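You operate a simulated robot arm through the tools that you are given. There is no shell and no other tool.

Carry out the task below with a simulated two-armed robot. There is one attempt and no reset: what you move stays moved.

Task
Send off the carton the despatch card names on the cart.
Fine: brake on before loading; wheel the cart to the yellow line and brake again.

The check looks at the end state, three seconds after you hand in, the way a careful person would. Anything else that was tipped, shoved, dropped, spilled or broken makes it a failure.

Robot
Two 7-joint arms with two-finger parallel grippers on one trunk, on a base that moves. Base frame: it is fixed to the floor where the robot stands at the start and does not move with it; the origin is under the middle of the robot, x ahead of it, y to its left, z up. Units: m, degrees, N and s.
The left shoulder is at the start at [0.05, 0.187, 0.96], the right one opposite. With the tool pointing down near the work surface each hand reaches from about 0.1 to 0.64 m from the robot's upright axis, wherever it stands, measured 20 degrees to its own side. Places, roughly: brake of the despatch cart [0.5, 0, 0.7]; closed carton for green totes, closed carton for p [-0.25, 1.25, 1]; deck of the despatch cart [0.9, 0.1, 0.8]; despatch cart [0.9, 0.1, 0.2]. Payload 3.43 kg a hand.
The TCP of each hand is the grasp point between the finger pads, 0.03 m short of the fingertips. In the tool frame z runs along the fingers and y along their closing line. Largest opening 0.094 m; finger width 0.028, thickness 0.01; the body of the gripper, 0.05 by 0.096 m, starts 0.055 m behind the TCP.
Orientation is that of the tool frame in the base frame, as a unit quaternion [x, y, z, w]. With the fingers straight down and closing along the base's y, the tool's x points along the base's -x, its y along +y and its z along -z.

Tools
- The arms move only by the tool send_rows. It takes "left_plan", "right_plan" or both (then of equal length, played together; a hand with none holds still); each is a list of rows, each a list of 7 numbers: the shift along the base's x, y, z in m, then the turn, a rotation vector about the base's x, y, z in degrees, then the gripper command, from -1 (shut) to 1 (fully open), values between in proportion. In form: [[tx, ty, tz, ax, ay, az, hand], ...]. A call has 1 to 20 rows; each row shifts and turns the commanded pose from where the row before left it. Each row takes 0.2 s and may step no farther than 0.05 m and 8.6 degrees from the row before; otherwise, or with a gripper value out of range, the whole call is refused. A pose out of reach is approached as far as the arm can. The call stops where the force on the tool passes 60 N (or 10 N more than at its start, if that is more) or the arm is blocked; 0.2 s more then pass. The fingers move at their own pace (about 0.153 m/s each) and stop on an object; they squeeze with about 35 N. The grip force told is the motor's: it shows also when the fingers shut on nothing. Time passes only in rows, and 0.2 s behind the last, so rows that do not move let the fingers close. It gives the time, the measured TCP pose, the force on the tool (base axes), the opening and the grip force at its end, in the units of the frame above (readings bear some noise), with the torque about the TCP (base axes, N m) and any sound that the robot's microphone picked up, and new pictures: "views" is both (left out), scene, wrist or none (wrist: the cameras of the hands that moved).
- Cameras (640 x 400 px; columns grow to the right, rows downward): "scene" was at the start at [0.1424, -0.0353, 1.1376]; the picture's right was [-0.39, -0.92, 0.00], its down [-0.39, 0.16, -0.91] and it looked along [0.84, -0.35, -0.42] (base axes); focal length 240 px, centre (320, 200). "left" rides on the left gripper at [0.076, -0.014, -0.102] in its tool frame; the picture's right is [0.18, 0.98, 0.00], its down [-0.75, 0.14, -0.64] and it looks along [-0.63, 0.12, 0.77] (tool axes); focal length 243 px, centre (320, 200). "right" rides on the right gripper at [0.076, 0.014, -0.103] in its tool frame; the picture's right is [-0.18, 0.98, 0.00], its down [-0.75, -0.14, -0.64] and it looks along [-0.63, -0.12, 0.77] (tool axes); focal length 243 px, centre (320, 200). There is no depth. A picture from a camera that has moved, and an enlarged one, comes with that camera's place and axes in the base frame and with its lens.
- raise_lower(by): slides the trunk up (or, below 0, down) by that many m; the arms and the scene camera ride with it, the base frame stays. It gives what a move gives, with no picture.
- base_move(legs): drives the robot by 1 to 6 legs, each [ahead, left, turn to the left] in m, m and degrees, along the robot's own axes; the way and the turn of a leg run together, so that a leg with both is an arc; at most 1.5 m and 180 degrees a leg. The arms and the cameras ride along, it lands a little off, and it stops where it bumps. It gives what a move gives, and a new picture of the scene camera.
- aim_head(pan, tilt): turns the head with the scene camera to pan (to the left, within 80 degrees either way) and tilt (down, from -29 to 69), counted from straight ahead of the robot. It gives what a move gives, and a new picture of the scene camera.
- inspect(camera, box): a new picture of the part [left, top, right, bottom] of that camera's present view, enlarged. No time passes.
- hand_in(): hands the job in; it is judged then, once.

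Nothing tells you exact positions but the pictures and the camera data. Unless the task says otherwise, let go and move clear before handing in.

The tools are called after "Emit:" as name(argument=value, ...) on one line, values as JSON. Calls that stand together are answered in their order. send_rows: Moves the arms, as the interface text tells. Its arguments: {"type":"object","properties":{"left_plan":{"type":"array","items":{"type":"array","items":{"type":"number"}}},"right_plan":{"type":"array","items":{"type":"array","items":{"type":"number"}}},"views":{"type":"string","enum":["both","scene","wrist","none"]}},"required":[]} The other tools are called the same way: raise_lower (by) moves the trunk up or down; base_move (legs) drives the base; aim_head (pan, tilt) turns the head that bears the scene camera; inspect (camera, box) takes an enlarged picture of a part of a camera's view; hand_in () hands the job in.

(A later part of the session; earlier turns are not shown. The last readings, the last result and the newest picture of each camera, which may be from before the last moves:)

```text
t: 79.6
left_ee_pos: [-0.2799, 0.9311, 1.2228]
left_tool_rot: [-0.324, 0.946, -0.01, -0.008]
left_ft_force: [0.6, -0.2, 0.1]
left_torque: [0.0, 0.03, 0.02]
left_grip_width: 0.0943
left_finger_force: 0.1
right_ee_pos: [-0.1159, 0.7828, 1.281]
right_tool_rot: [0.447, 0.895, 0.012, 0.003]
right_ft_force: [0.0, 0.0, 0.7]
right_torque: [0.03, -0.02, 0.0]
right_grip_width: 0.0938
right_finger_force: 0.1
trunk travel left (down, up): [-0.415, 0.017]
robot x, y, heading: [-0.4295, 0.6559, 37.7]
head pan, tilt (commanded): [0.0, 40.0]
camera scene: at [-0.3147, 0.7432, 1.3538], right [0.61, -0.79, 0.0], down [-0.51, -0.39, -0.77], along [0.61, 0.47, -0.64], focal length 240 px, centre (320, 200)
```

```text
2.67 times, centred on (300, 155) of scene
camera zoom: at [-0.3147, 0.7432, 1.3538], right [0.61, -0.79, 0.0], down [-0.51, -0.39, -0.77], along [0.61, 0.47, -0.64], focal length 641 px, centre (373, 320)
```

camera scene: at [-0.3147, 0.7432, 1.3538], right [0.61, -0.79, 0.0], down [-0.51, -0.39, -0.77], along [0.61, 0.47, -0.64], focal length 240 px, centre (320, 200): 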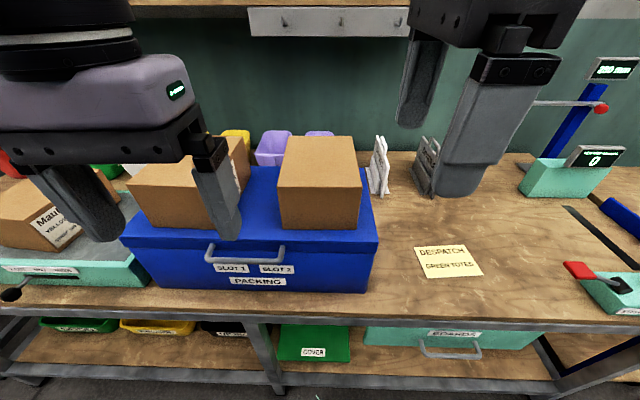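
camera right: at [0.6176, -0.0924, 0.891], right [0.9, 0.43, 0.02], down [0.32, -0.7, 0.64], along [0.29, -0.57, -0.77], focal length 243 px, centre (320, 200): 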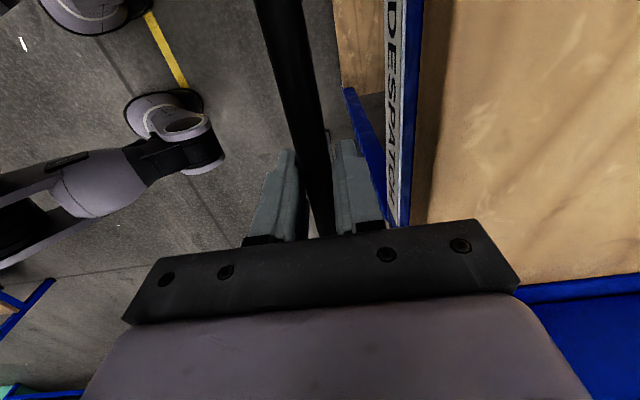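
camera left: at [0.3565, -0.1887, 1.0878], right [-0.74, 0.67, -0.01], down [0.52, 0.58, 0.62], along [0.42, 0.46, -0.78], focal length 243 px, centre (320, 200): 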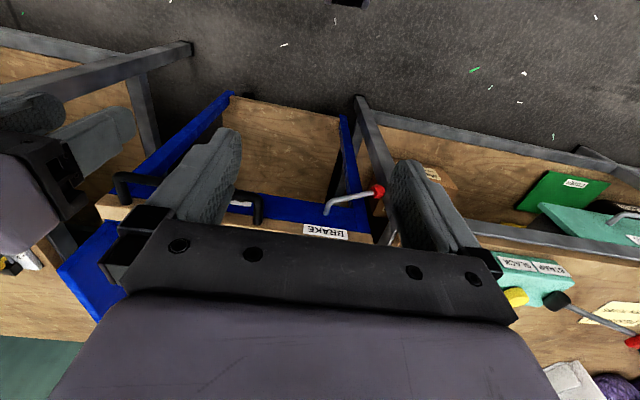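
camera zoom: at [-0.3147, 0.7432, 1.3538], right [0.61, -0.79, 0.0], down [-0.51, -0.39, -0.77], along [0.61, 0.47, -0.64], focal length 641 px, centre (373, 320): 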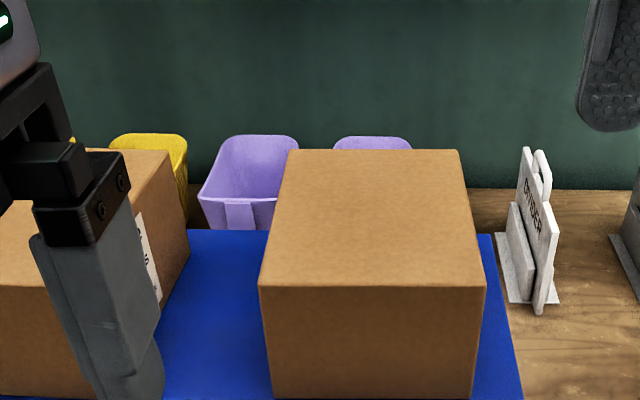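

The carton is centred and square to me: its centre is 0.43 m ahead of the camera, with faces at ±7.5 cm and the top at z≈1.105. I'll bring the hands above either side, yawed ±90° with fingers open and tilted 12° outward so the wrist cameras stay apart.

Emit:
send_rows(left_plan=[[0.01913, 0.01448, -0.0027, 0, 0, 7.5, 1], [0.01913, 0.01448, -0.0027, 0, 0, 7.5, 1], [0.01913, 0.01448, -0.0027, 0, 0, 7.5, 1], [0.01913, 0.01448, -0.0027, 0, 0, 7.5, 1], [0.01913, 0.01448, -0.0027, 0, 0, 7.5, 1], [0.01913, 0.01448, -0.0027, 0, 0, 7.5, 1], [0.01913, 0.01448, -0.0027, 0, 0, 7.5, 1], [0.01913, 0.01448, -0.0027, 0, 0, 7.5, 1], [0.01913, 0.01448, -0.0027, 0, 0, 7.5, 1], [0.01913, 0.01448, -0.0027, 0, 0, 7.5, 1], [0.01913, 0.01448, -0.0027, 0, 0, 7.5, 1], [0.01913, 0.01448, -0.0027, 0, 0, 7.3, 1], [0, 0, 0, -4.75, -3.66, 0, 1], [0, 0, 0, -4.75, -3.66, 0, 1]], right_plan=[[0.0182, 0.01036, -0.0076, -0.85, 1.1, 0.6, 1], [0.0182, 0.01036, -0.0076, 0, 0, 0, 1], [0.0182, 0.01036, -0.0076, 0, 0, 0, 1], [0.0182, 0.01036, -0.0076, 0, 0, 0, 1], [0.0182, 0.01036, -0.0076, 0, 0, 0, 1], [0.0182, 0.01036, -0.0076, 0, 0, 0, 1], [0.0182, 0.01036, -0.0076, 0, 0, 0, 1], [0.0182, 0.01036, -0.0076, 0, 0, 0, 1], [0.0182, 0.01036, -0.0076, 0, 0, 0, 1], [0.0182, 0.01036, -0.0076, 0, 0, 0, 1], [0.0182, 0.01036, -0.0076, 0, 0, 0, 1], [0.0182, 0.01036, -0.0076, 0, 0, 0, 1], [0, 0, 0, 4.75, 3.66, 0, 1], [0, 0, 0, 4.75, 3.66, 0, 1]])

```text
t: 82.6
left_ee_pos: [-0.049, 1.1064, 1.1905]
left_tool_rot: [0.892, -0.437, 0.107, 0.045]
left_ft_force: [-0.6, -1.0, -0.3]
left_torque: [-0.01, 0.02, 0.01]
left_grip_width: 0.094
left_finger_force: 0.1
right_ee_pos: [0.1044, 0.9079, 1.1912]
right_tool_rot: [0.438, 0.892, 0.047, -0.096]
right_ft_force: [0.1, -0.1, 0.1]
right_torque: [0.02, 0.0, 0.01]
right_grip_width: 0.0941
right_finger_force: 0.1
trunk travel left (down, up): [-0.415, 0.017]
robot x, y, heading: [-0.4239, 0.6581, 37.7]
head pan, tilt (commanded): [0.0, 40.0]
camera scene: at [-0.3145, 0.7433, 1.3538], right [0.61, -0.79, 0.0], down [-0.51, -0.39, -0.77], along [0.61, 0.47, -0.64], focal length 240 px, centre (320, 200)
camera right: at [0.0826, 0.9587, 1.3071], right [0.89, 0.46, -0.04], down [0.42, -0.78, 0.47], along [0.18, -0.43, -0.88], focal length 243 px, centre (320, 200)
camera left: at [-0.0098, 1.0731, 1.308], right [-0.67, -0.75, 0.03], down [-0.66, 0.6, 0.45], along [-0.35, 0.28, -0.89], focal length 243 px, centre (320, 200)
```

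scene: 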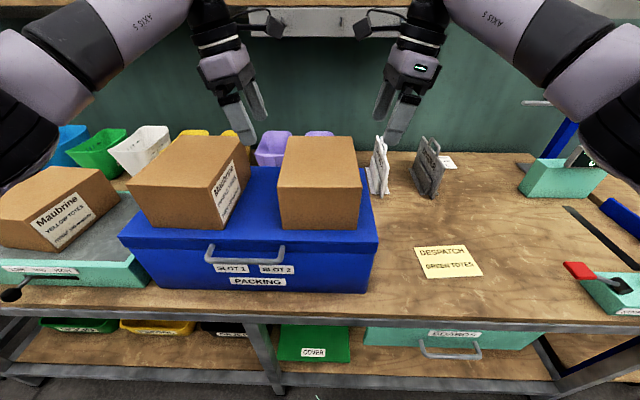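
right: 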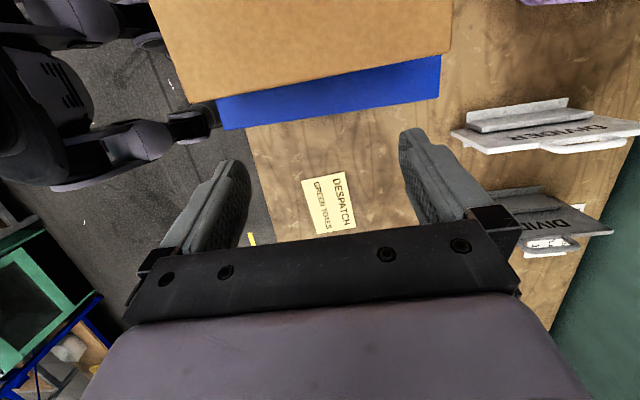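
left: 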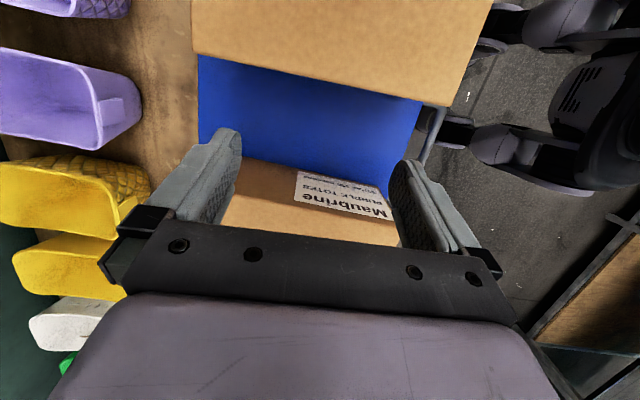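

Both hands are symmetric about the carton (lateral ±0.125 m), with the purple carton clear on the left. I'll descend alongside and close in just short of contact.

Emit:
send_rows(left_plan=[[0, 0, -0.029, 0, 0, 0, 1], [0, 0, -0.029, 0, 0, 0, 1], [0, 0, -0.029, 0, 0, 0, 1], [0, 0, -0.029, 0, 0, 0, 1], [0.00427, -0.00554, 0, 0, 0, 0, 1], [0.00427, -0.00554, 0, 0, 0, 0, 1], [0.00427, -0.00554, 0, 0, 0, 0, 1]], right_plan=[[0, 0, -0.029, 0, 0, 0, 1], [0, 0, -0.029, 0, 0, 0, 1], [0, 0, -0.029, 0, 0, 0, 1], [0, 0, -0.029, 0, 0, 0, 1], [-0.00427, 0.00554, 0, 0, 0, 0, 1], [-0.00427, 0.00554, 0, 0, 0, 0, 1], [-0.00427, 0.00554, 0, 0, 0, 0, 1]])

```text
t: 84.2
left_ee_pos: [-0.0369, 1.0907, 1.0754]
left_tool_rot: [0.892, -0.437, 0.106, 0.044]
left_ft_force: [-0.2, 0.5, 0.7]
left_torque: [0.01, 0.0, 0.0]
left_grip_width: 0.0939
left_finger_force: 0.1
right_ee_pos: [0.0883, 0.924, 1.074]
right_tool_rot: [0.439, 0.892, 0.047, -0.095]
right_ft_force: [0.1, 1.0, 0.0]
right_torque: [0.01, 0.01, -0.03]
right_grip_width: 0.0939
right_finger_force: 0.1
trunk travel left (down, up): [-0.415, 0.017]
robot x, y, heading: [-0.4294, 0.656, 37.9]
head pan, tilt (commanded): [0.0, 40.0]
camera scene: at [-0.3148, 0.7432, 1.3539], right [0.61, -0.79, 0.0], down [-0.51, -0.39, -0.77], along [0.61, 0.47, -0.64], focal length 240 px, centre (320, 200)
camera right: at [0.0679, 0.9749, 1.1908], right [0.89, 0.46, -0.04], down [0.42, -0.78, 0.47], along [0.18, -0.43, -0.88], focal length 243 px, centre (320, 200)
camera left: at [0.0023, 1.0568, 1.193], right [-0.67, -0.75, 0.03], down [-0.66, 0.6, 0.45], along [-0.35, 0.28, -0.89], focal length 243 px, centre (320, 200)
```

scene: 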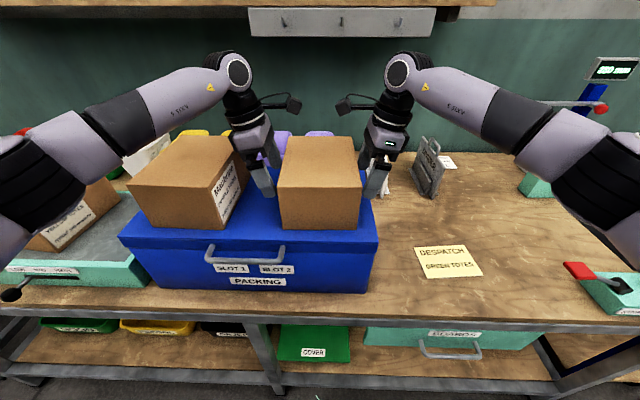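
right: 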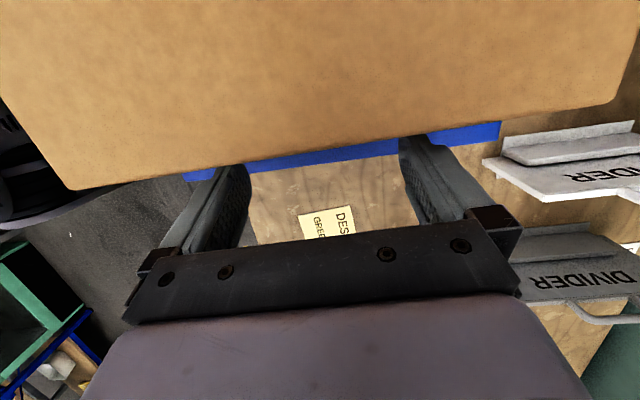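
left: 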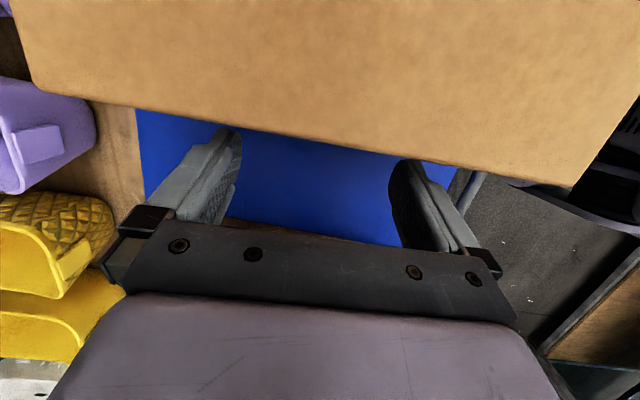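

The fingers are about 1 cm from each side face. I'll close in with small steps and watch the contact forces.

Emit:
send_rows(left_plan=[[0.00183, -0.00238, 0, 0, 0, 0, 1], [0.00183, -0.00238, 0, 0, 0, 0, 1], [0.00183, -0.00238, 0, 0, 0, 0, 1]], right_plan=[[-0.00183, 0.00238, 0, 0, 0, 0, 1], [-0.00183, 0.00238, 0, 0, 0, 0, 1], [-0.00122, 0.00158, 0, 0, 0, 0, 1]], views="wrist")

```text
t: 85.0
left_ee_pos: [-0.0321, 1.0821, 1.074]
left_tool_rot: [0.892, -0.437, 0.107, 0.044]
left_ft_force: [-0.2, 0.4, 0.0]
left_torque: [0.02, -0.02, -0.01]
left_grip_width: 0.0937
left_finger_force: 0.0
right_ee_pos: [0.0852, 0.9303, 1.0749]
right_tool_rot: [0.439, 0.892, 0.047, -0.095]
right_ft_force: [-1.5, -0.9, 0.5]
right_torque: [-0.01, 0.03, -0.03]
right_grip_width: 0.0936
right_finger_force: 0.0
trunk travel left (down, up): [-0.415, 0.017]
robot x, y, heading: [-0.4248, 0.6553, 37.7]
head pan, tilt (commanded): [0.0, 40.0]
camera right: at [0.0638, 0.9817, 1.1911], right [0.89, 0.46, -0.04], down [0.42, -0.78, 0.47], along [0.18, -0.43, -0.88], focal length 243 px, centre (320, 200)
camera left: at [0.0074, 1.0492, 1.1923], right [-0.67, -0.75, 0.03], down [-0.66, 0.6, 0.45], along [-0.35, 0.28, -0.89], focal length 243 px, centre (320, 200)
```

right: 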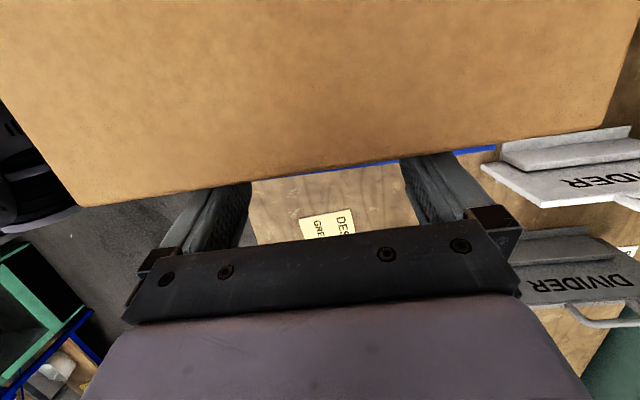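
left: 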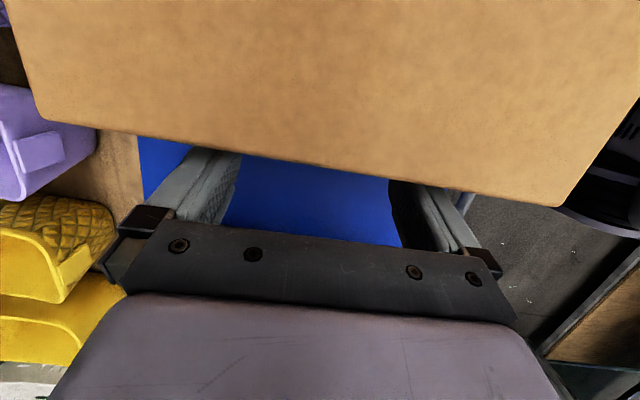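

Still no contact, so the faces are just millimetres away. I'll continue in 2 mm steps.

Emit:
send_rows(left_plan=[[0.00122, -0.00158, 0, 0, 0, 0, 1], [0.00122, -0.00158, 0, 0, 0, 0, 1], [0.00122, -0.00158, 0, 0, 0, 0, 1]], right_plan=[[-0.00122, 0.00158, 0, 0, 0, 0, 1], [-0.00122, 0.00158, 0, 0, 0, 0, 1], [-0.00122, 0.00158, 0, 0, 0, 0, 1]], views="none")

```text
t: 85.8
left_ee_pos: [-0.0321, 1.0807, 1.0752]
left_tool_rot: [0.894, -0.435, 0.101, 0.043]
left_ft_force: [-23.6, 25.8, 3.3]
left_torque: [0.57, 0.63, -1.68]
left_grip_width: 0.0938
left_finger_force: 0.1
right_ee_pos: [0.0847, 0.9315, 1.0742]
right_tool_rot: [0.442, 0.892, 0.045, -0.09]
right_ft_force: [21.6, -27.7, 6.9]
right_torque: [-0.69, -0.35, 1.65]
right_grip_width: 0.0939
right_finger_force: 0.0
trunk travel left (down, up): [-0.415, 0.017]
robot x, y, heading: [-0.4268, 0.6548, 37.8]
head pan, tilt (commanded): [0.0, 40.0]
```

Contact on both sides at about 35 N, but the torques show only the nearer fingers touch. I'll toe the hands by a degree or so to share the load with the far fingers.

Emit:
send_rows(left_plan=[[0, 0, 0, 0, 0, -0.6, 1], [0, 0, 0, 0, 0, -0.6, 1]], right_plan=[[0, 0, 0, 0, 0, 0.6, 1], [0, 0, 0, 0, 0, 0.6, 1]], views="none")

```text
t: 86.4
left_ee_pos: [-0.0304, 1.0822, 1.0747]
left_tool_rot: [0.891, -0.44, 0.102, 0.044]
left_ft_force: [-19.1, 22.4, 1.0]
left_torque: [0.49, 0.58, 1.43]
left_grip_width: 0.0934
left_finger_force: 0.1
right_ee_pos: [0.086, 0.932, 1.0749]
right_tool_rot: [0.434, 0.895, 0.045, -0.092]
right_ft_force: [17.4, -24.2, 5.8]
right_torque: [-0.45, -0.54, -1.45]
right_grip_width: 0.0936
right_finger_force: 0.0
trunk travel left (down, up): [-0.415, 0.017]
robot x, y, heading: [-0.4288, 0.6531, 37.6]
head pan, tilt (commanded): [0.0, 40.0]
```

That overshot slightly: the far fingers now carry the load. I'll rotate back about half.

Emit:
send_rows(left_plan=[[0, 0, 0, 0, 0, 0.55, 1], [0, 0, 0, 0, 0, 0, 1]], right_plan=[[0, 0, 0, 0, 0, -0.55, 1], [0, 0, 0, 0, 0, 0, 1]], views="none")

```text
t: 87.0
left_ee_pos: [-0.0305, 1.0813, 1.0746]
left_tool_rot: [0.892, -0.438, 0.103, 0.043]
left_ft_force: [-19.5, 24.2, 0.6]
left_torque: [0.42, 0.78, 0.4]
left_grip_width: 0.0934
left_finger_force: 0.1
right_ee_pos: [0.0852, 0.9316, 1.0743]
right_tool_rot: [0.437, 0.893, 0.046, -0.092]
right_ft_force: [20.6, -24.0, 6.9]
right_torque: [-0.62, -0.29, -0.77]
right_grip_width: 0.0937
right_finger_force: 0.1
trunk travel left (down, up): [-0.415, 0.017]
robot x, y, heading: [-0.4263, 0.6564, 37.8]
head pan, tilt (commanded): [0.0, 40.0]
```

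All four fingers now share the load at about 31 N a side. I'll squeeze a little more and lift 2 cm as a test.

Emit:
send_rows(left_plan=[[0.00073, -0.00095, 0, 0, 0, 0, 1], [0.00061, -0.00079, 0, 0, 0, 0, 1], [0, 0, 0, 0, 0, 0, 1]], right_plan=[[-0.00073, 0.00095, 0, 0, 0, -0.1, 1], [-0.00061, 0.00079, 0, 0, 0, 0, 1], [0, 0, 0, 0, 0, 0, 1]], views="none")

Emit:
send_rows(left_plan=[[0, 0, 0.004, 0, 0, 0, 1], [0, 0, 0.005, 0, 0, 0, 1], [0, 0, 0.005, 0, 0, 0, 1], [0, 0, 0.006, 0, 0, 0, 1], [0, 0, 0, 0, 0, 0, 1]], right_plan=[[0, 0, 0.004, 0, 0, 0, 1], [0, 0, 0.005, 0, 0, 0, 1], [0, 0, 0.005, 0, 0, 0, 1], [0, 0, 0.006, 0, 0, 0, 1], [0, 0, 0, 0, 0, 0, 1]], views="both")

```text
t: 87.8
left_ee_pos: [-0.0317, 1.0821, 1.0747]
left_tool_rot: [0.892, -0.439, 0.102, 0.043]
left_ft_force: [-25.0, 29.2, 1.8]
left_torque: [0.69, 0.64, -0.58]
left_grip_width: 0.0934
left_finger_force: 0.1
right_ee_pos: [0.0853, 0.9317, 1.0754]
right_tool_rot: [0.44, 0.893, 0.045, -0.09]
right_ft_force: [25.2, -27.8, 6.1]
right_torque: [-0.69, -0.61, 0.39]
right_grip_width: 0.0937
right_finger_force: 0.0
trunk travel left (down, up): [-0.415, 0.017]
robot x, y, heading: [-0.4261, 0.6549, 37.9]
head pan, tilt (commanded): [0.0, 40.0]
```

```text
t: 89.0
left_ee_pos: [-0.0297, 1.0817, 1.0944]
left_tool_rot: [0.892, -0.439, 0.1, 0.043]
left_ft_force: [-23.1, 29.4, -1.9]
left_torque: [0.82, 0.62, -0.73]
left_grip_width: 0.0934
left_finger_force: 0.1
right_ee_pos: [0.0866, 0.9335, 1.0941]
right_tool_rot: [0.439, 0.893, 0.045, -0.09]
right_ft_force: [23.2, -29.5, -1.6]
right_torque: [-0.83, -0.62, 0.6]
right_grip_width: 0.0936
right_finger_force: 0.2
trunk travel left (down, up): [-0.415, 0.017]
robot x, y, heading: [-0.4277, 0.6506, 37.8]
head pan, tilt (commanded): [0.0, 40.0]
camera scene: at [-0.3144, 0.7435, 1.3538], right [0.61, -0.79, 0.0], down [-0.51, -0.39, -0.77], along [0.61, 0.47, -0.64], focal length 240 px, centre (320, 200)
camera right: at [0.0645, 0.9846, 1.2097], right [0.89, 0.46, -0.04], down [0.42, -0.77, 0.48], along [0.19, -0.44, -0.88], focal length 243 px, centre (320, 200)
camera left: at [0.0107, 1.0483, 1.2109], right [-0.67, -0.74, 0.03], down [-0.65, 0.6, 0.46], along [-0.36, 0.29, -0.89], focal length 243 px, centre (320, 200)
```

scene: 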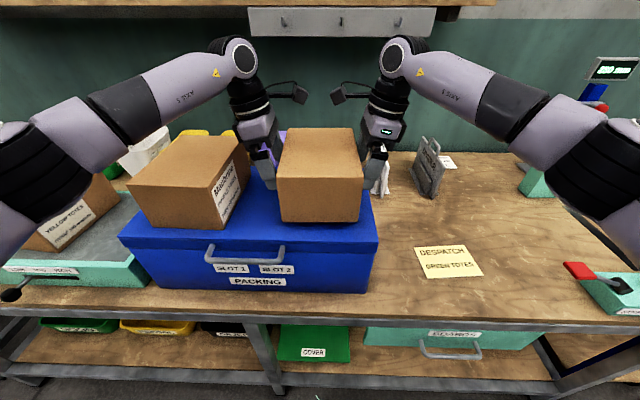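
right: 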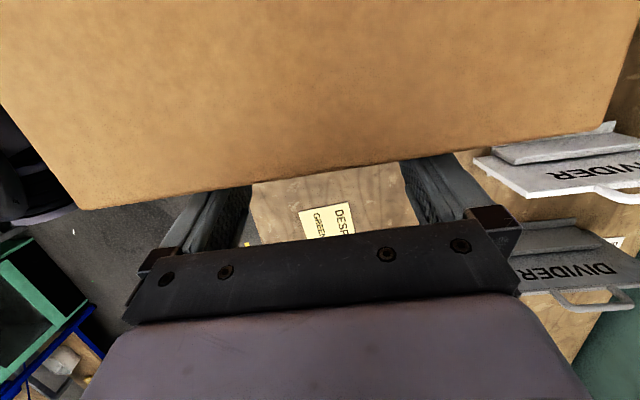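
left: 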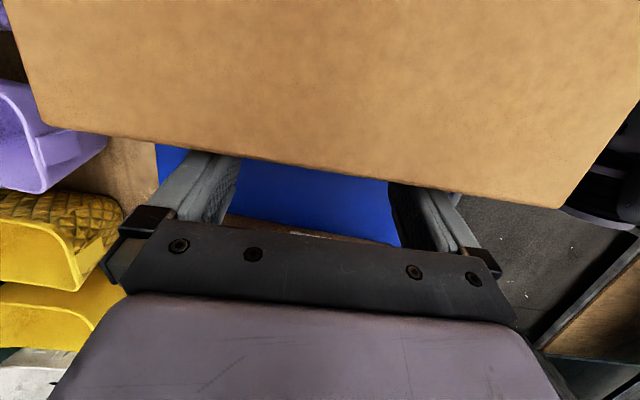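

The carton came up level, held by all four fingers, and it's light (about 0.4 kg). I'll lift it another 6 cm, slowly.

Emit:
send_rows(left_plan=[[0, 0, 0.008, 0, 0, 0, 1], [0, 0, 0.01, 0, 0, 0, 1], [0, 0, 0.01, 0, 0, 0, 1], [0, 0, 0.01, 0, 0, 0, 1], [0, 0, 0.01, 0, 0, 0, 1], [0, 0, 0.008, 0, 0, 0, 1], [0, 0, 0.004, 0, 0, 0, 1], [0, 0, 0, 0, 0, 0, 1]], right_plan=[[0, 0, 0.008, 0, 0, 0, 1], [0, 0, 0.01, 0, 0, 0, 1], [0, 0, 0.01, 0, 0, 0, 1], [0, 0, 0.01, 0, 0, 0, 1], [0, 0, 0.01, 0, 0, 0, 1], [0, 0, 0.008, 0, 0, 0, 1], [0, 0, 0.004, 0, 0, 0, 1], [0, 0, 0, 0, 0, 0, 1]], views="both")

```text
t: 90.8
left_ee_pos: [-0.0289, 1.0835, 1.1548]
left_tool_rot: [0.892, -0.438, 0.101, 0.043]
left_ft_force: [-25.5, 32.1, -1.2]
left_torque: [0.58, 1.07, -1.17]
left_grip_width: 0.0937
left_finger_force: 0.0
right_ee_pos: [0.086, 0.9321, 1.1534]
right_tool_rot: [0.439, 0.893, 0.046, -0.089]
right_ft_force: [25.2, -31.3, -2.0]
right_torque: [-0.61, -1.11, 1.01]
right_grip_width: 0.0936
right_finger_force: 0.2
trunk travel left (down, up): [-0.415, 0.017]
robot x, y, heading: [-0.4276, 0.6502, 37.7]
head pan, tilt (commanded): [0.0, 40.0]
camera scene: at [-0.3145, 0.7434, 1.3538], right [0.61, -0.79, 0.0], down [-0.51, -0.39, -0.77], along [0.61, 0.47, -0.64], focal length 240 px, centre (320, 200)
camera right: at [0.0643, 0.9845, 1.2693], right [0.89, 0.46, -0.04], down [0.42, -0.77, 0.48], along [0.19, -0.44, -0.88], focal length 243 px, centre (320, 200)
camera left: at [0.0111, 1.0486, 1.2715], right [-0.67, -0.74, 0.03], down [-0.65, 0.6, 0.46], along [-0.36, 0.29, -0.89], focal length 243 px, centre (320, 200)
```

scene: 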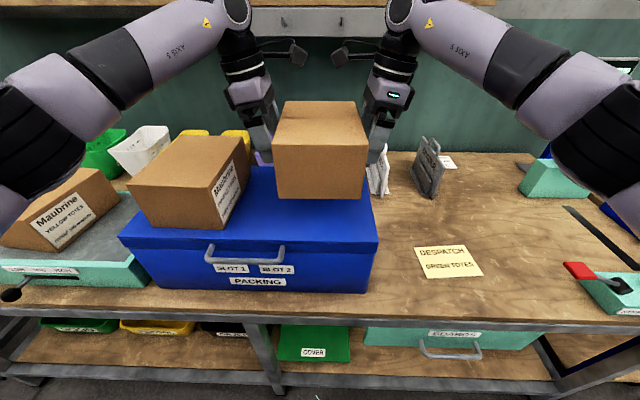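
right: 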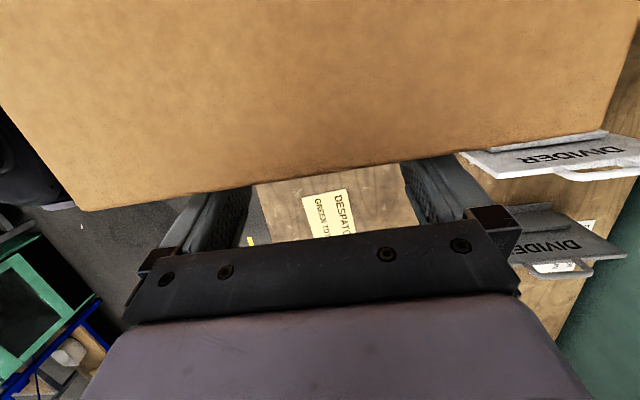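
left: 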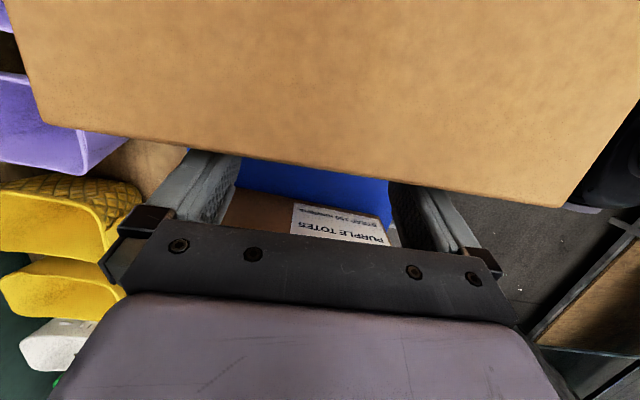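

The carton is up and stable at about 40 N a side. I'll trim the balance slightly and back away from the bench a little, then re-check the grip.

Emit:
send_rows(left_plan=[[0, 0, 0, 0, 0, -0.2, 1], [0, 0, 0, 0, 0, 0, 1]], right_plan=[[0, 0, 0, 0, 0, 0.2, 1], [0, 0, 0, 0, 0, 0, 1]], views="none")

Emit:
base_move(legs=[[-0.16, 0, 0]])

```text
t: 91.4
left_ee_pos: [-0.0294, 1.083, 1.1545]
left_tool_rot: [0.892, -0.439, 0.101, 0.044]
left_ft_force: [-23.2, 29.8, -1.3]
left_torque: [0.53, 1.01, -0.24]
left_grip_width: 0.0938
left_finger_force: 0.0
right_ee_pos: [0.0857, 0.9336, 1.154]
right_tool_rot: [0.439, 0.893, 0.045, -0.089]
right_ft_force: [23.3, -29.4, -2.1]
right_torque: [-0.53, -0.99, 0.18]
right_grip_width: 0.0935
right_finger_force: 0.2
trunk travel left (down, up): [-0.415, 0.017]
robot x, y, heading: [-0.4255, 0.656, 37.9]
head pan, tilt (commanded): [0.0, 40.0]
```

```text
t: 92.8
left_ee_pos: [-0.1553, 0.9855, 1.1556]
left_tool_rot: [0.892, -0.439, 0.1, 0.043]
left_ft_force: [-24.3, 29.3, -0.1]
left_torque: [0.7, 0.77, -0.05]
left_grip_width: 0.0937
left_finger_force: 0.0
right_ee_pos: [-0.0406, 0.8354, 1.1538]
right_tool_rot: [0.439, 0.893, 0.045, -0.09]
right_ft_force: [24.6, -29.8, -1.7]
right_torque: [-0.71, -0.82, -0.19]
right_grip_width: 0.0937
right_finger_force: 0.0
trunk travel left (down, up): [-0.415, 0.017]
robot x, y, heading: [-0.5516, 0.5585, 37.8]
head pan, tilt (commanded): [0.0, 40.0]
camera scene: at [-0.4406, 0.6459, 1.3539], right [0.61, -0.79, 0.0], down [-0.51, -0.39, -0.77], along [0.61, 0.47, -0.64], focal length 240 px, centre (320, 200)
```

scene: 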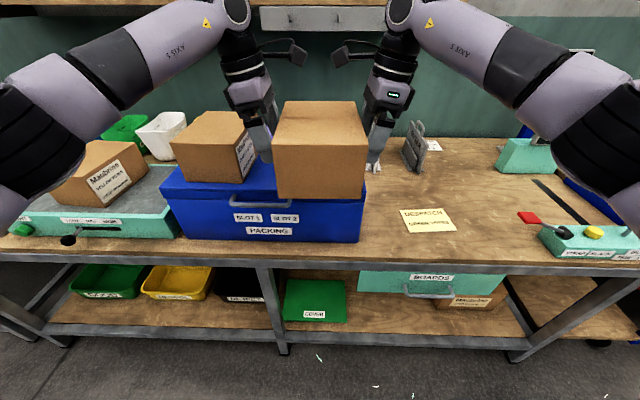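

The grip is steady. I'll now drive right along the bench to the front of the cart, keeping the carton high.

Emit:
base_move(legs=[[0, -0.6, 0], [0, -0.6, -0.9]])

```text
t: 103.9
left_ee_pos: [0.5834, 0.0093, 1.1545]
left_tool_rot: [0.883, -0.456, 0.101, 0.045]
left_ft_force: [0.1, 0.1, 0.2]
left_torque: [-0.01, -0.04, 0.01]
left_grip_width: 0.0943
left_finger_force: 0.2
right_ee_pos: [0.6935, -0.1449, 1.1539]
right_tool_rot: [0.456, 0.884, 0.047, -0.091]
right_ft_force: [0.5, 0.1, 0.4]
right_torque: [0.02, 0.02, -0.01]
right_grip_width: 0.094
right_finger_force: 0.0
trunk travel left (down, up): [-0.415, 0.017]
robot x, y, heading: [0.1697, -0.3996, 35.5]
head pan, tilt (commanded): [0.0, 40.0]
camera scene: at [0.2856, -0.3188, 1.3539], right [0.58, -0.81, 0.0], down [-0.52, -0.37, -0.77], along [0.62, 0.45, -0.64], focal length 240 px, centre (320, 200)
```

scene: 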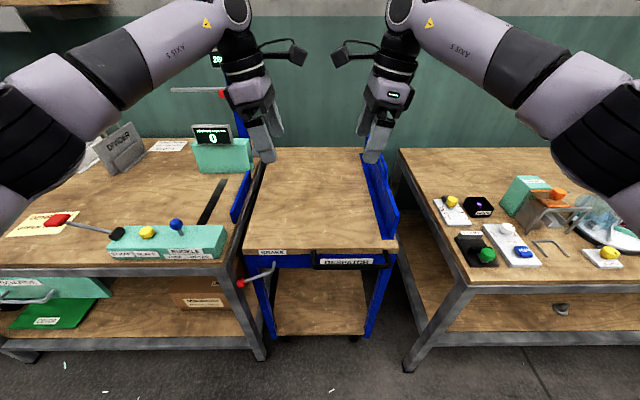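

The hands are empty: the carton slipped out during the drive. I'll look around to find where it ended up.

Emit:
aim_head(pan=40, tilt=45)

Emit:
aim_head(pan=75, tilt=40)

Emit:
aim_head(pan=0, tilt=65)

```text
t: 105.0
left_ee_pos: [0.5828, 0.0108, 1.1526]
left_tool_rot: [0.883, -0.456, 0.1, 0.045]
left_ft_force: [0.0, -0.3, -0.4]
left_torque: [0.03, 0.01, -0.01]
left_grip_width: 0.0939
left_finger_force: 0.0
right_ee_pos: [0.6939, -0.1451, 1.1531]
right_tool_rot: [0.455, 0.884, 0.046, -0.09]
right_ft_force: [-0.2, 0.0, -1.0]
right_torque: [0.01, 0.04, -0.01]
right_grip_width: 0.094
right_finger_force: 0.0
trunk travel left (down, up): [-0.415, 0.017]
robot x, y, heading: [0.1686, -0.4041, 35.7]
head pan, tilt (commanded): [40.0, 45.0]
camera scene: at [0.2367, -0.2895, 1.3466], right [0.97, -0.25, 0.0], down [-0.18, -0.68, -0.71], along [0.18, 0.68, -0.71], focal length 240 px, centre (320, 200)
```

scene: 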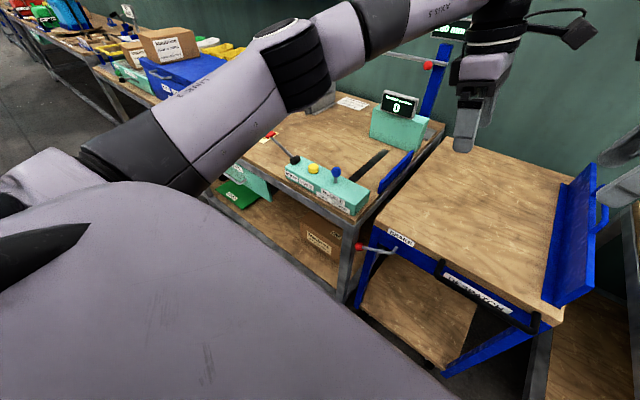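

```text
t: 106.0
left_ee_pos: [0.5838, 0.0099, 1.1538]
left_tool_rot: [0.884, -0.455, 0.099, 0.045]
left_ft_force: [0.4, 0.7, -0.7]
left_torque: [-0.02, 0.01, 0.01]
left_grip_width: 0.0941
left_finger_force: 0.0
right_ee_pos: [0.6932, -0.1434, 1.1534]
right_tool_rot: [0.455, 0.885, 0.046, -0.09]
right_ft_force: [0.8, 0.5, 1.7]
right_torque: [-0.02, 0.03, 0.02]
right_grip_width: 0.0938
right_finger_force: 0.1
trunk travel left (down, up): [-0.415, 0.017]
robot x, y, heading: [0.1675, -0.408, 35.5]
head pan, tilt (commanded): [75.0, 40.0]
camera scene: at [0.1866, -0.2886, 1.3538], right [0.94, 0.35, 0.0], down [0.23, -0.6, -0.77], along [-0.27, 0.72, -0.64], focal length 240 px, centre (320, 200)
```

scene: 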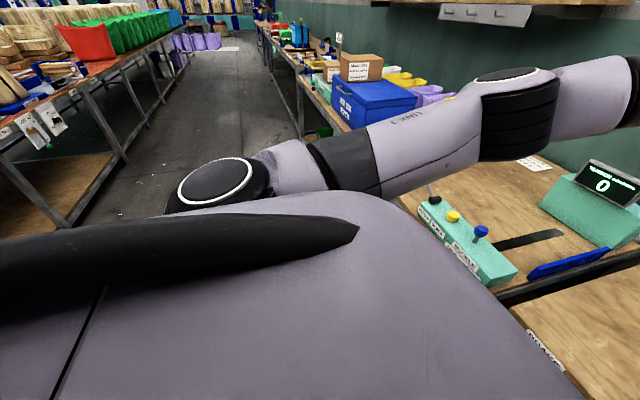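

```text
t: 107.5
left_ee_pos: [0.5832, 0.0094, 1.1541]
left_tool_rot: [0.883, -0.456, 0.1, 0.045]
left_ft_force: [-0.1, -0.4, -0.1]
left_torque: [0.02, 0.01, -0.01]
left_grip_width: 0.0939
left_finger_force: 0.0
right_ee_pos: [0.6916, -0.1452, 1.1542]
right_tool_rot: [0.456, 0.884, 0.046, -0.089]
right_ft_force: [0.1, -0.7, -0.2]
right_torque: [-0.02, -0.02, 0.02]
right_grip_width: 0.0941
right_finger_force: 0.0
trunk travel left (down, up): [-0.415, 0.017]
robot x, y, heading: [0.1719, -0.4044, 35.5]
head pan, tilt (commanded): [0.0, 65.0]
camera scene: at [0.2657, -0.3328, 1.3216], right [0.58, -0.81, 0.0], down [-0.74, -0.53, -0.42], along [0.34, 0.25, -0.91], focal length 240 px, centre (320, 200)
```

scene: 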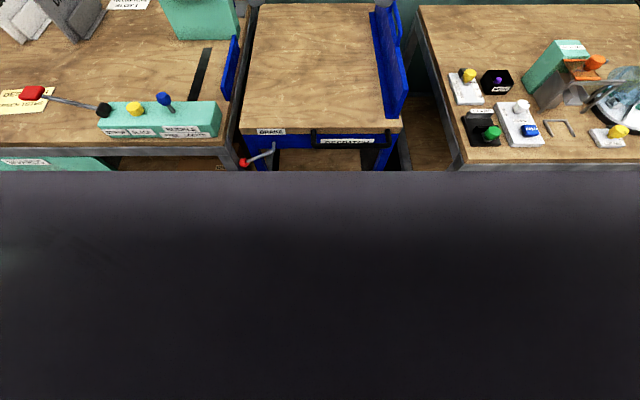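

The bench looks undisturbed but the carton isn't on it, so it has probably dropped to the floor near me. I'll check the wrist cameras' views.

Emit:
inspect(camera="right", box=[0, 0, 640, 400])

Emit:
inspect(camera="left", box=[0, 0, 640, 400])

Emit:
aim_head(pan=-75, tilt=45)

```text
1.00 times, centred on (320, 200) of right (not enlarged: the box is as wide or as high as the picture)
camera zoom: at [0.6732, -0.0921, 1.2698], right [0.91, 0.42, -0.04], down [0.39, -0.79, 0.48], along [0.17, -0.45, -0.88], focal length 243 px, centre (320, 200)
```

zoom: 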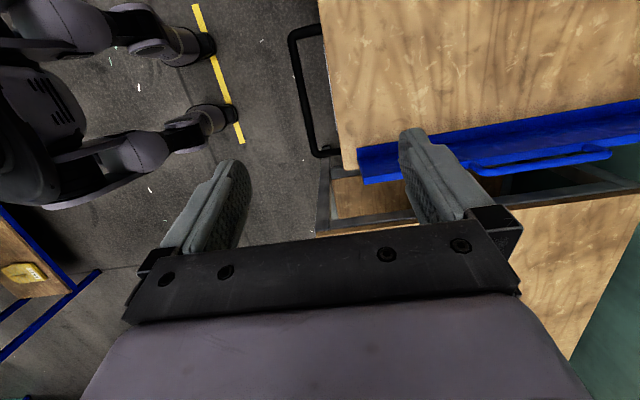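

```text
1.00 times, centred on (320, 200) of left (not enlarged: the box is as wide or as high as the picture)
camera zoom: at [0.6221, -0.026, 1.2716], right [-0.7, -0.72, 0.03], down [-0.63, 0.63, 0.46], along [-0.35, 0.3, -0.89], focal length 243 px, centre (320, 200)
```

zoom: 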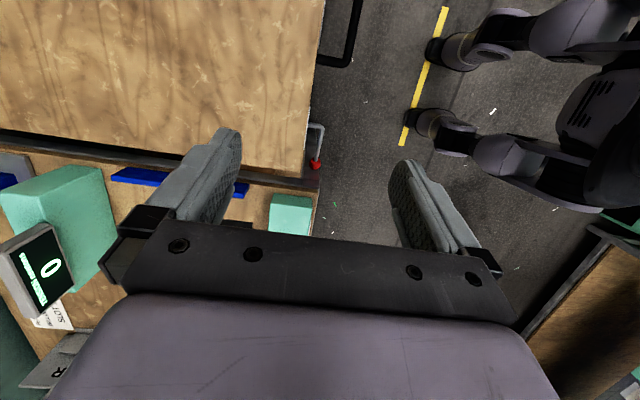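

```text
t: 109.0
left_ee_pos: [0.583, 0.0099, 1.1539]
left_tool_rot: [0.883, -0.457, 0.1, 0.045]
left_ft_force: [0.2, 0.4, -0.6]
left_torque: [0.04, 0.01, 0.02]
left_grip_width: 0.0941
left_finger_force: 0.1
right_ee_pos: [0.6915, -0.1436, 1.155]
right_tool_rot: [0.456, 0.884, 0.046, -0.09]
right_ft_force: [-0.2, 0.7, 0.1]
right_torque: [0.01, 0.01, -0.01]
right_grip_width: 0.0942
right_finger_force: 0.1
trunk travel left (down, up): [-0.415, 0.017]
robot x, y, heading: [0.1691, -0.4018, 35.4]
head pan, tilt (commanded): [-75.0, 45.0]
camera scene: at [0.2792, -0.4198, 1.3466], right [-0.63, -0.77, 0.0], down [-0.55, 0.45, -0.71], along [0.55, -0.45, -0.71], focal length 240 px, centre (320, 200)
```

scene: 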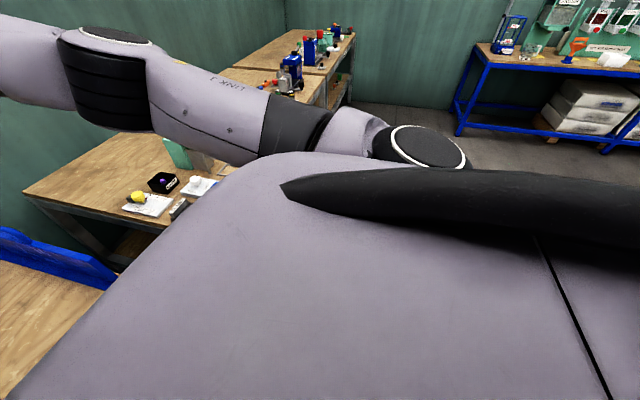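

The carton isn't in the floor area these cameras cover. I'll tilt the left hand so its camera looks further left along the bench and floor.

Emit:
send_rows(left_plan=[[0, 0, 0.01, 6.1, 4.4, 0, 1], [0, 0, 0.01, 6.1, 4.4, 0, 1], [0, 0, 0.01, 6.1, 4.4, 0, 1], [0, 0, 0.01, 6.1, 4.4, 0, 1], [0, 0, 0.01, 6.1, 4.4, 0, 1], [0, 0, 0.01, 6.1, 4.4, 0, 1]], views="wrist")

```text
t: 110.3
left_ee_pos: [0.5663, 0.0074, 1.2055]
left_tool_rot: [0.874, -0.437, -0.186, -0.099]
left_ft_force: [-0.9, 0.3, -1.7]
left_torque: [0.11, -0.01, -0.15]
left_grip_width: 0.0941
left_finger_force: 0.1
left hand out of reach, approached as far as the arm can: row 4, 5, 6
right_ee_pos: [0.7003, -0.1496, 1.1547]
right_tool_rot: [0.464, 0.88, 0.048, -0.089]
right_ft_force: [2.2, 0.3, 2.3]
right_torque: [0.16, 0.32, -0.1]
right_grip_width: 0.0941
right_finger_force: 0.2
trunk travel left (down, up): [-0.415, 0.017]
robot x, y, heading: [0.1708, -0.4022, 35.8]
head pan, tilt (commanded): [-75.0, 45.0]
stopped in row 6 (left hand): the force on the tool passed its limit at 64 N (the readings are from after the stop); the commanded pose is now the measured one
camera left: at [0.6424, -0.0743, 1.2666], right [-0.69, -0.72, -0.08], down [-0.37, 0.25, 0.89], along [-0.62, 0.65, -0.44], focal length 243 px, centre (320, 200)
```

left: 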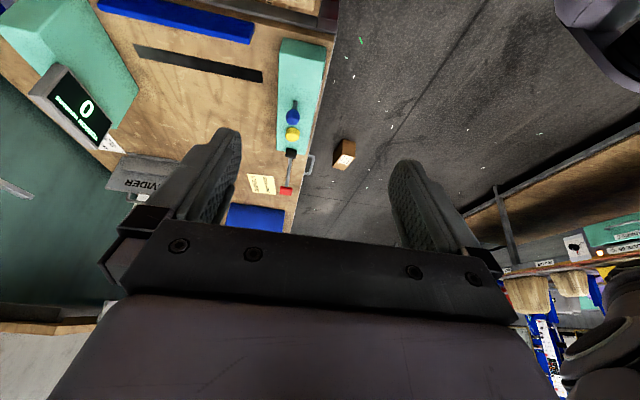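

I see the carton: it fell on the floor about 1.1 m to the left, roughly at [-0.58, 0.99]. I'll separate the hands again and look at it closely.

Emit:
inspect(camera="left", box=[290, 110, 410, 190])

Emit:
send_rows(left_plan=[[-0.006, 0.008, 0.0, 0, 0, 0, 1], [-0.012, 0.016, 0.0, 0, 0, 0, 1], [-0.018, 0.024, 0.0, 0, 0, 0, 1], [-0.018, 0.024, 0.0, 0, 0, 0, 1]], views="both")

```text
5.00 times, centred on (350, 150) of left
camera zoom: at [0.6424, -0.0743, 1.2666], right [-0.69, -0.72, -0.08], down [-0.37, 0.25, 0.89], along [-0.62, 0.65, -0.44], focal length 1213 px, centre (170, 450)
```

zoom: 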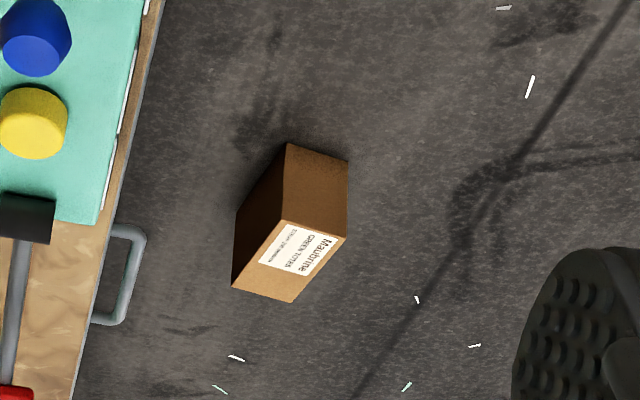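

```text
t: 111.3
left_ee_pos: [0.5128, 0.0839, 1.2053]
left_tool_rot: [0.874, -0.437, -0.187, -0.098]
left_ft_force: [-0.1, 0.7, -0.2]
left_torque: [0.0, 0.0, 0.01]
left_grip_width: 0.094
left_finger_force: 0.1
right_ee_pos: [0.6998, -0.1495, 1.1543]
right_tool_rot: [0.464, 0.88, 0.047, -0.089]
right_ft_force: [-0.3, 0.2, -0.3]
right_torque: [0.0, 0.04, 0.0]
right_grip_width: 0.0939
right_finger_force: 0.0
trunk travel left (down, up): [-0.415, 0.017]
robot x, y, heading: [0.1692, -0.4031, 35.9]
head pan, tilt (commanded): [-75.0, 45.0]
camera scene: at [0.2788, -0.4192, 1.3466], right [-0.64, -0.77, 0.0], down [-0.55, 0.45, -0.71], along [0.55, -0.45, -0.71], focal length 240 px, centre (320, 200)
camera left: at [0.5881, 0.0009, 1.2681], right [-0.69, -0.72, -0.08], down [-0.37, 0.25, 0.89], along [-0.62, 0.65, -0.44], focal length 243 px, centre (320, 200)
```

scene: 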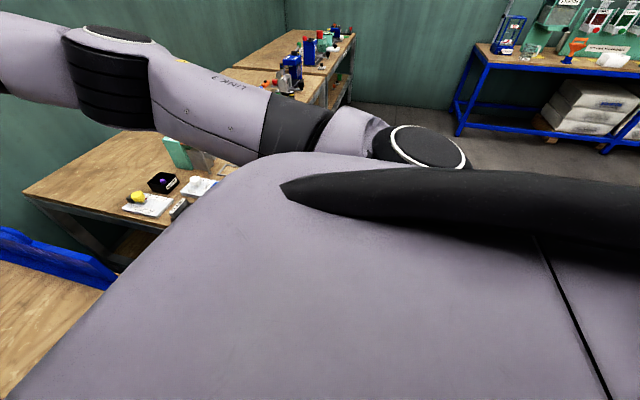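
left: 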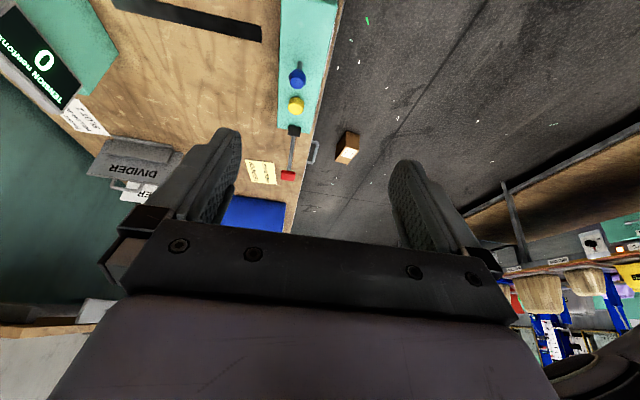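

The carton is on the floor at about [-0.56, 0.96], lying on its side with the label up; the bench items look untouched. I'll first bring both hands back to a plain downward pose, then drive round to retrieve it.

Emit:
send_rows(left_plan=[[-0.0107, -0.0051, 0, -6.6, -4.75, 0, 1], [-0.0107, -0.0051, 0, -6.6, -4.75, 0, 1], [-0.0107, -0.0051, 0, -6.6, -4.75, 0, 1], [-0.0107, -0.0051, 0, 0, 0, -8.2, 1], [-0.0107, -0.0051, 0, 0, 0, -8.2, 1], [-0.0107, -0.0051, 0, 0, 0, -8.2, 1], [-0.0107, -0.0051, 0, 0, 0, -8.2, 1], [-0.0107, -0.0051, 0, 0, 0, -8.2, 1], [-0.0107, -0.0051, 0, 0, 0, -8.2, 1], [-0.0107, -0.0051, 0, 0, 0, -8.2, 1], [-0.0107, -0.0051, 0, 0, 0, -8.2, 1], [-0.0107, -0.0051, 0, 0, 0, -8.2, 1], [-0.0107, -0.0051, 0, 0, 0, -8.2, 1], [-0.0107, -0.0051, 0, 0, 0, -8.0, 1]], right_plan=[[-0.00555, -0.0141, 0, -4.75, -3.25, 0, 1], [-0.00555, -0.0141, 0, -4.75, -3.25, 0, 1], [-0.00555, -0.0141, 0, 0, 0, 0, 1], [-0.00555, -0.0141, 0, 0, 0, 8.2, 1], [-0.00555, -0.0141, 0, 0, 0, 8.2, 1], [-0.00555, -0.0141, 0, 0, 0, 8.2, 1], [-0.00555, -0.0141, 0, 0, 0, 8.2, 1], [-0.00555, -0.0141, 0, 0, 0, 8.2, 1], [-0.00555, -0.0141, 0, 0, 0, 8.2, 1], [-0.00555, -0.0141, 0, 0, 0, 8.2, 1], [-0.00555, -0.0141, 0, 0, 0, 8.2, 1], [-0.00555, -0.0141, 0, 0, 0, 8.2, 1], [-0.00555, -0.0141, 0, 0, 0, 8.2, 1], [-0.00555, -0.0141, 0, 0, 0, 8.0, 1]], views="none")

Emit:
aim_head(pan=60, tilt=45)

```text
t: 114.3
left_ee_pos: [0.3612, 0.0079, 1.2048]
left_tool_rot: [-0.315, 0.949, -0.001, 0.0]
left_ft_force: [0.1, 0.3, 0.4]
left_torque: [0.02, 0.02, -0.01]
left_grip_width: 0.0939
left_finger_force: 0.0
right_ee_pos: [0.6235, -0.3486, 1.1547]
right_tool_rot: [-0.298, 0.955, 0.0, 0.0]
right_ft_force: [0.4, -0.3, 0.5]
right_torque: [0.01, 0.01, -0.02]
right_grip_width: 0.094
right_finger_force: 0.1
trunk travel left (down, up): [-0.415, 0.017]
robot x, y, heading: [0.1682, -0.4044, 35.6]
head pan, tilt (commanded): [-75.0, 45.0]
```

```text
t: 116.4
left_ee_pos: [0.3619, 0.0077, 1.2053]
left_tool_rot: [-0.317, 0.949, -0.001, 0.001]
left_ft_force: [-0.7, -0.4, 0.4]
left_torque: [0.01, -0.03, 0.0]
left_grip_width: 0.0941
left_finger_force: 0.0
right_ee_pos: [0.6241, -0.346, 1.1538]
right_tool_rot: [-0.296, 0.955, -0.001, 0.0]
right_ft_force: [-0.1, -0.6, -0.4]
right_torque: [-0.01, 0.0, -0.04]
right_grip_width: 0.0939
right_finger_force: 0.1
trunk travel left (down, up): [-0.415, 0.017]
robot x, y, heading: [0.1686, -0.3989, 35.8]
head pan, tilt (commanded): [60.0, 45.0]
camera scene: at [0.2085, -0.2872, 1.3466], right [1.0, 0.1, 0.0], down [0.07, -0.7, -0.71], along [-0.07, 0.7, -0.71], focal length 240 px, centre (320, 200)
```

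scene: 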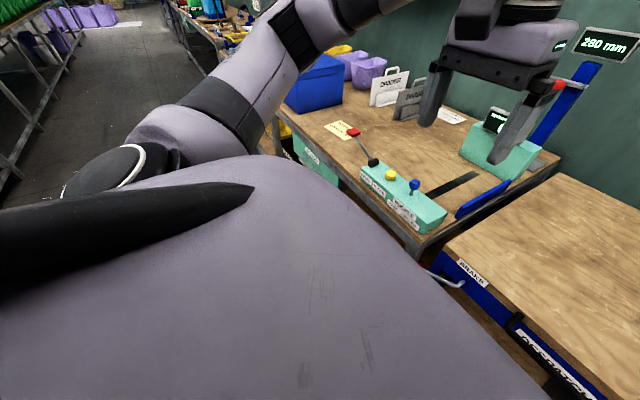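

The bench items are all in place. I'll back off and drive left toward the fallen carton, stopping to look before reaching it.

Emit:
base_move(legs=[[-0.22, 0, 0], [0, 1.1, 0]])

Emit:
aim_head(pan=35, tilt=55)

Emit:
inspect(camera="left", box=[0, 0, 640, 400])

```text
t: 127.6
left_ee_pos: [-0.4678, 0.766, 1.2042]
left_tool_rot: [-0.323, 0.946, -0.001, 0.0]
left_ft_force: [0.0, 0.2, 0.6]
left_torque: [-0.02, -0.03, 0.0]
left_grip_width: 0.094
left_finger_force: 0.0
right_ee_pos: [-0.1989, 0.4155, 1.1546]
right_tool_rot: [-0.304, 0.953, 0.0, -0.001]
right_ft_force: [-0.7, 0.2, -1.3]
right_torque: [0.04, 0.02, 0.0]
right_grip_width: 0.0939
right_finger_force: 0.1
trunk travel left (down, up): [-0.415, 0.017]
robot x, y, heading: [-0.6509, 0.3536, 36.4]
head pan, tilt (commanded): [60.0, 45.0]
camera scene: at [-0.6151, 0.4687, 1.3466], right [0.99, 0.11, 0.0], down [0.08, -0.7, -0.71], along [-0.08, 0.7, -0.71], focal length 240 px, centre (320, 200)
```

scene: 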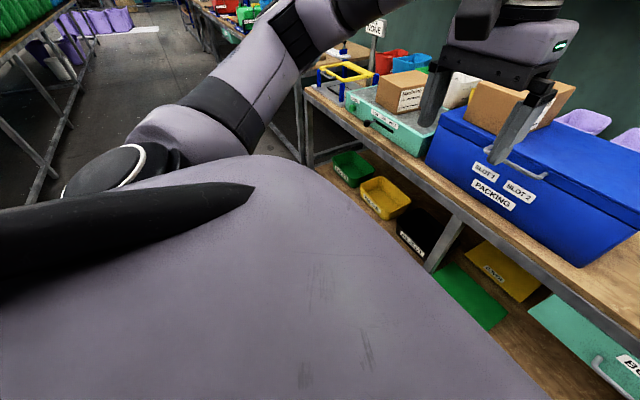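

```text
t: 128.5
left_ee_pos: [-0.4672, 0.7658, 1.2039]
left_tool_rot: [-0.323, 0.946, -0.001, -0.001]
left_ft_force: [-0.5, -1.3, 1.0]
left_torque: [0.01, 0.0, 0.01]
left_grip_width: 0.0938
left_finger_force: 0.1
right_ee_pos: [-0.1987, 0.414, 1.155]
right_tool_rot: [-0.304, 0.953, 0.0, -0.001]
right_ft_force: [0.0, 0.2, 0.1]
right_torque: [-0.03, -0.03, -0.02]
right_grip_width: 0.0939
right_finger_force: 0.0
trunk travel left (down, up): [-0.415, 0.017]
robot x, y, heading: [-0.657, 0.3487, 36.6]
head pan, tilt (commanded): [35.0, 55.0]
camera scene: at [-0.5831, 0.4562, 1.3332], right [0.95, -0.32, 0.0], down [-0.26, -0.78, -0.57], along [0.18, 0.54, -0.82], focal length 240 px, centre (320, 200)
```

scene: 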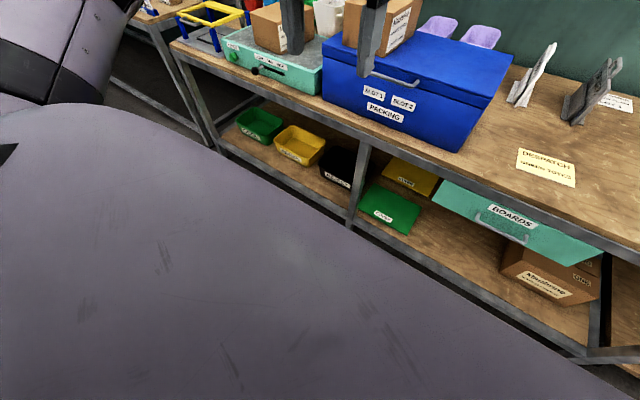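

```text
1.00 times, centred on (320, 200) of left (not enlarged: the box is as wide or as high as the picture)
camera zoom: at [-0.5195, 0.7076, 1.3076], right [-0.75, 0.66, 0.0], down [0.51, 0.57, 0.64], along [0.43, 0.48, -0.77], focal length 243 px, centre (320, 200)
```

zoom: 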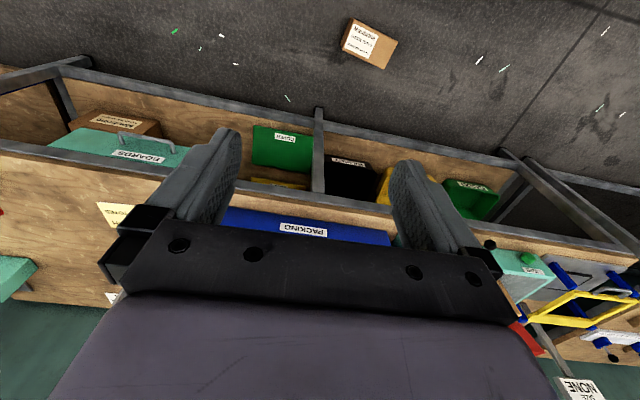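

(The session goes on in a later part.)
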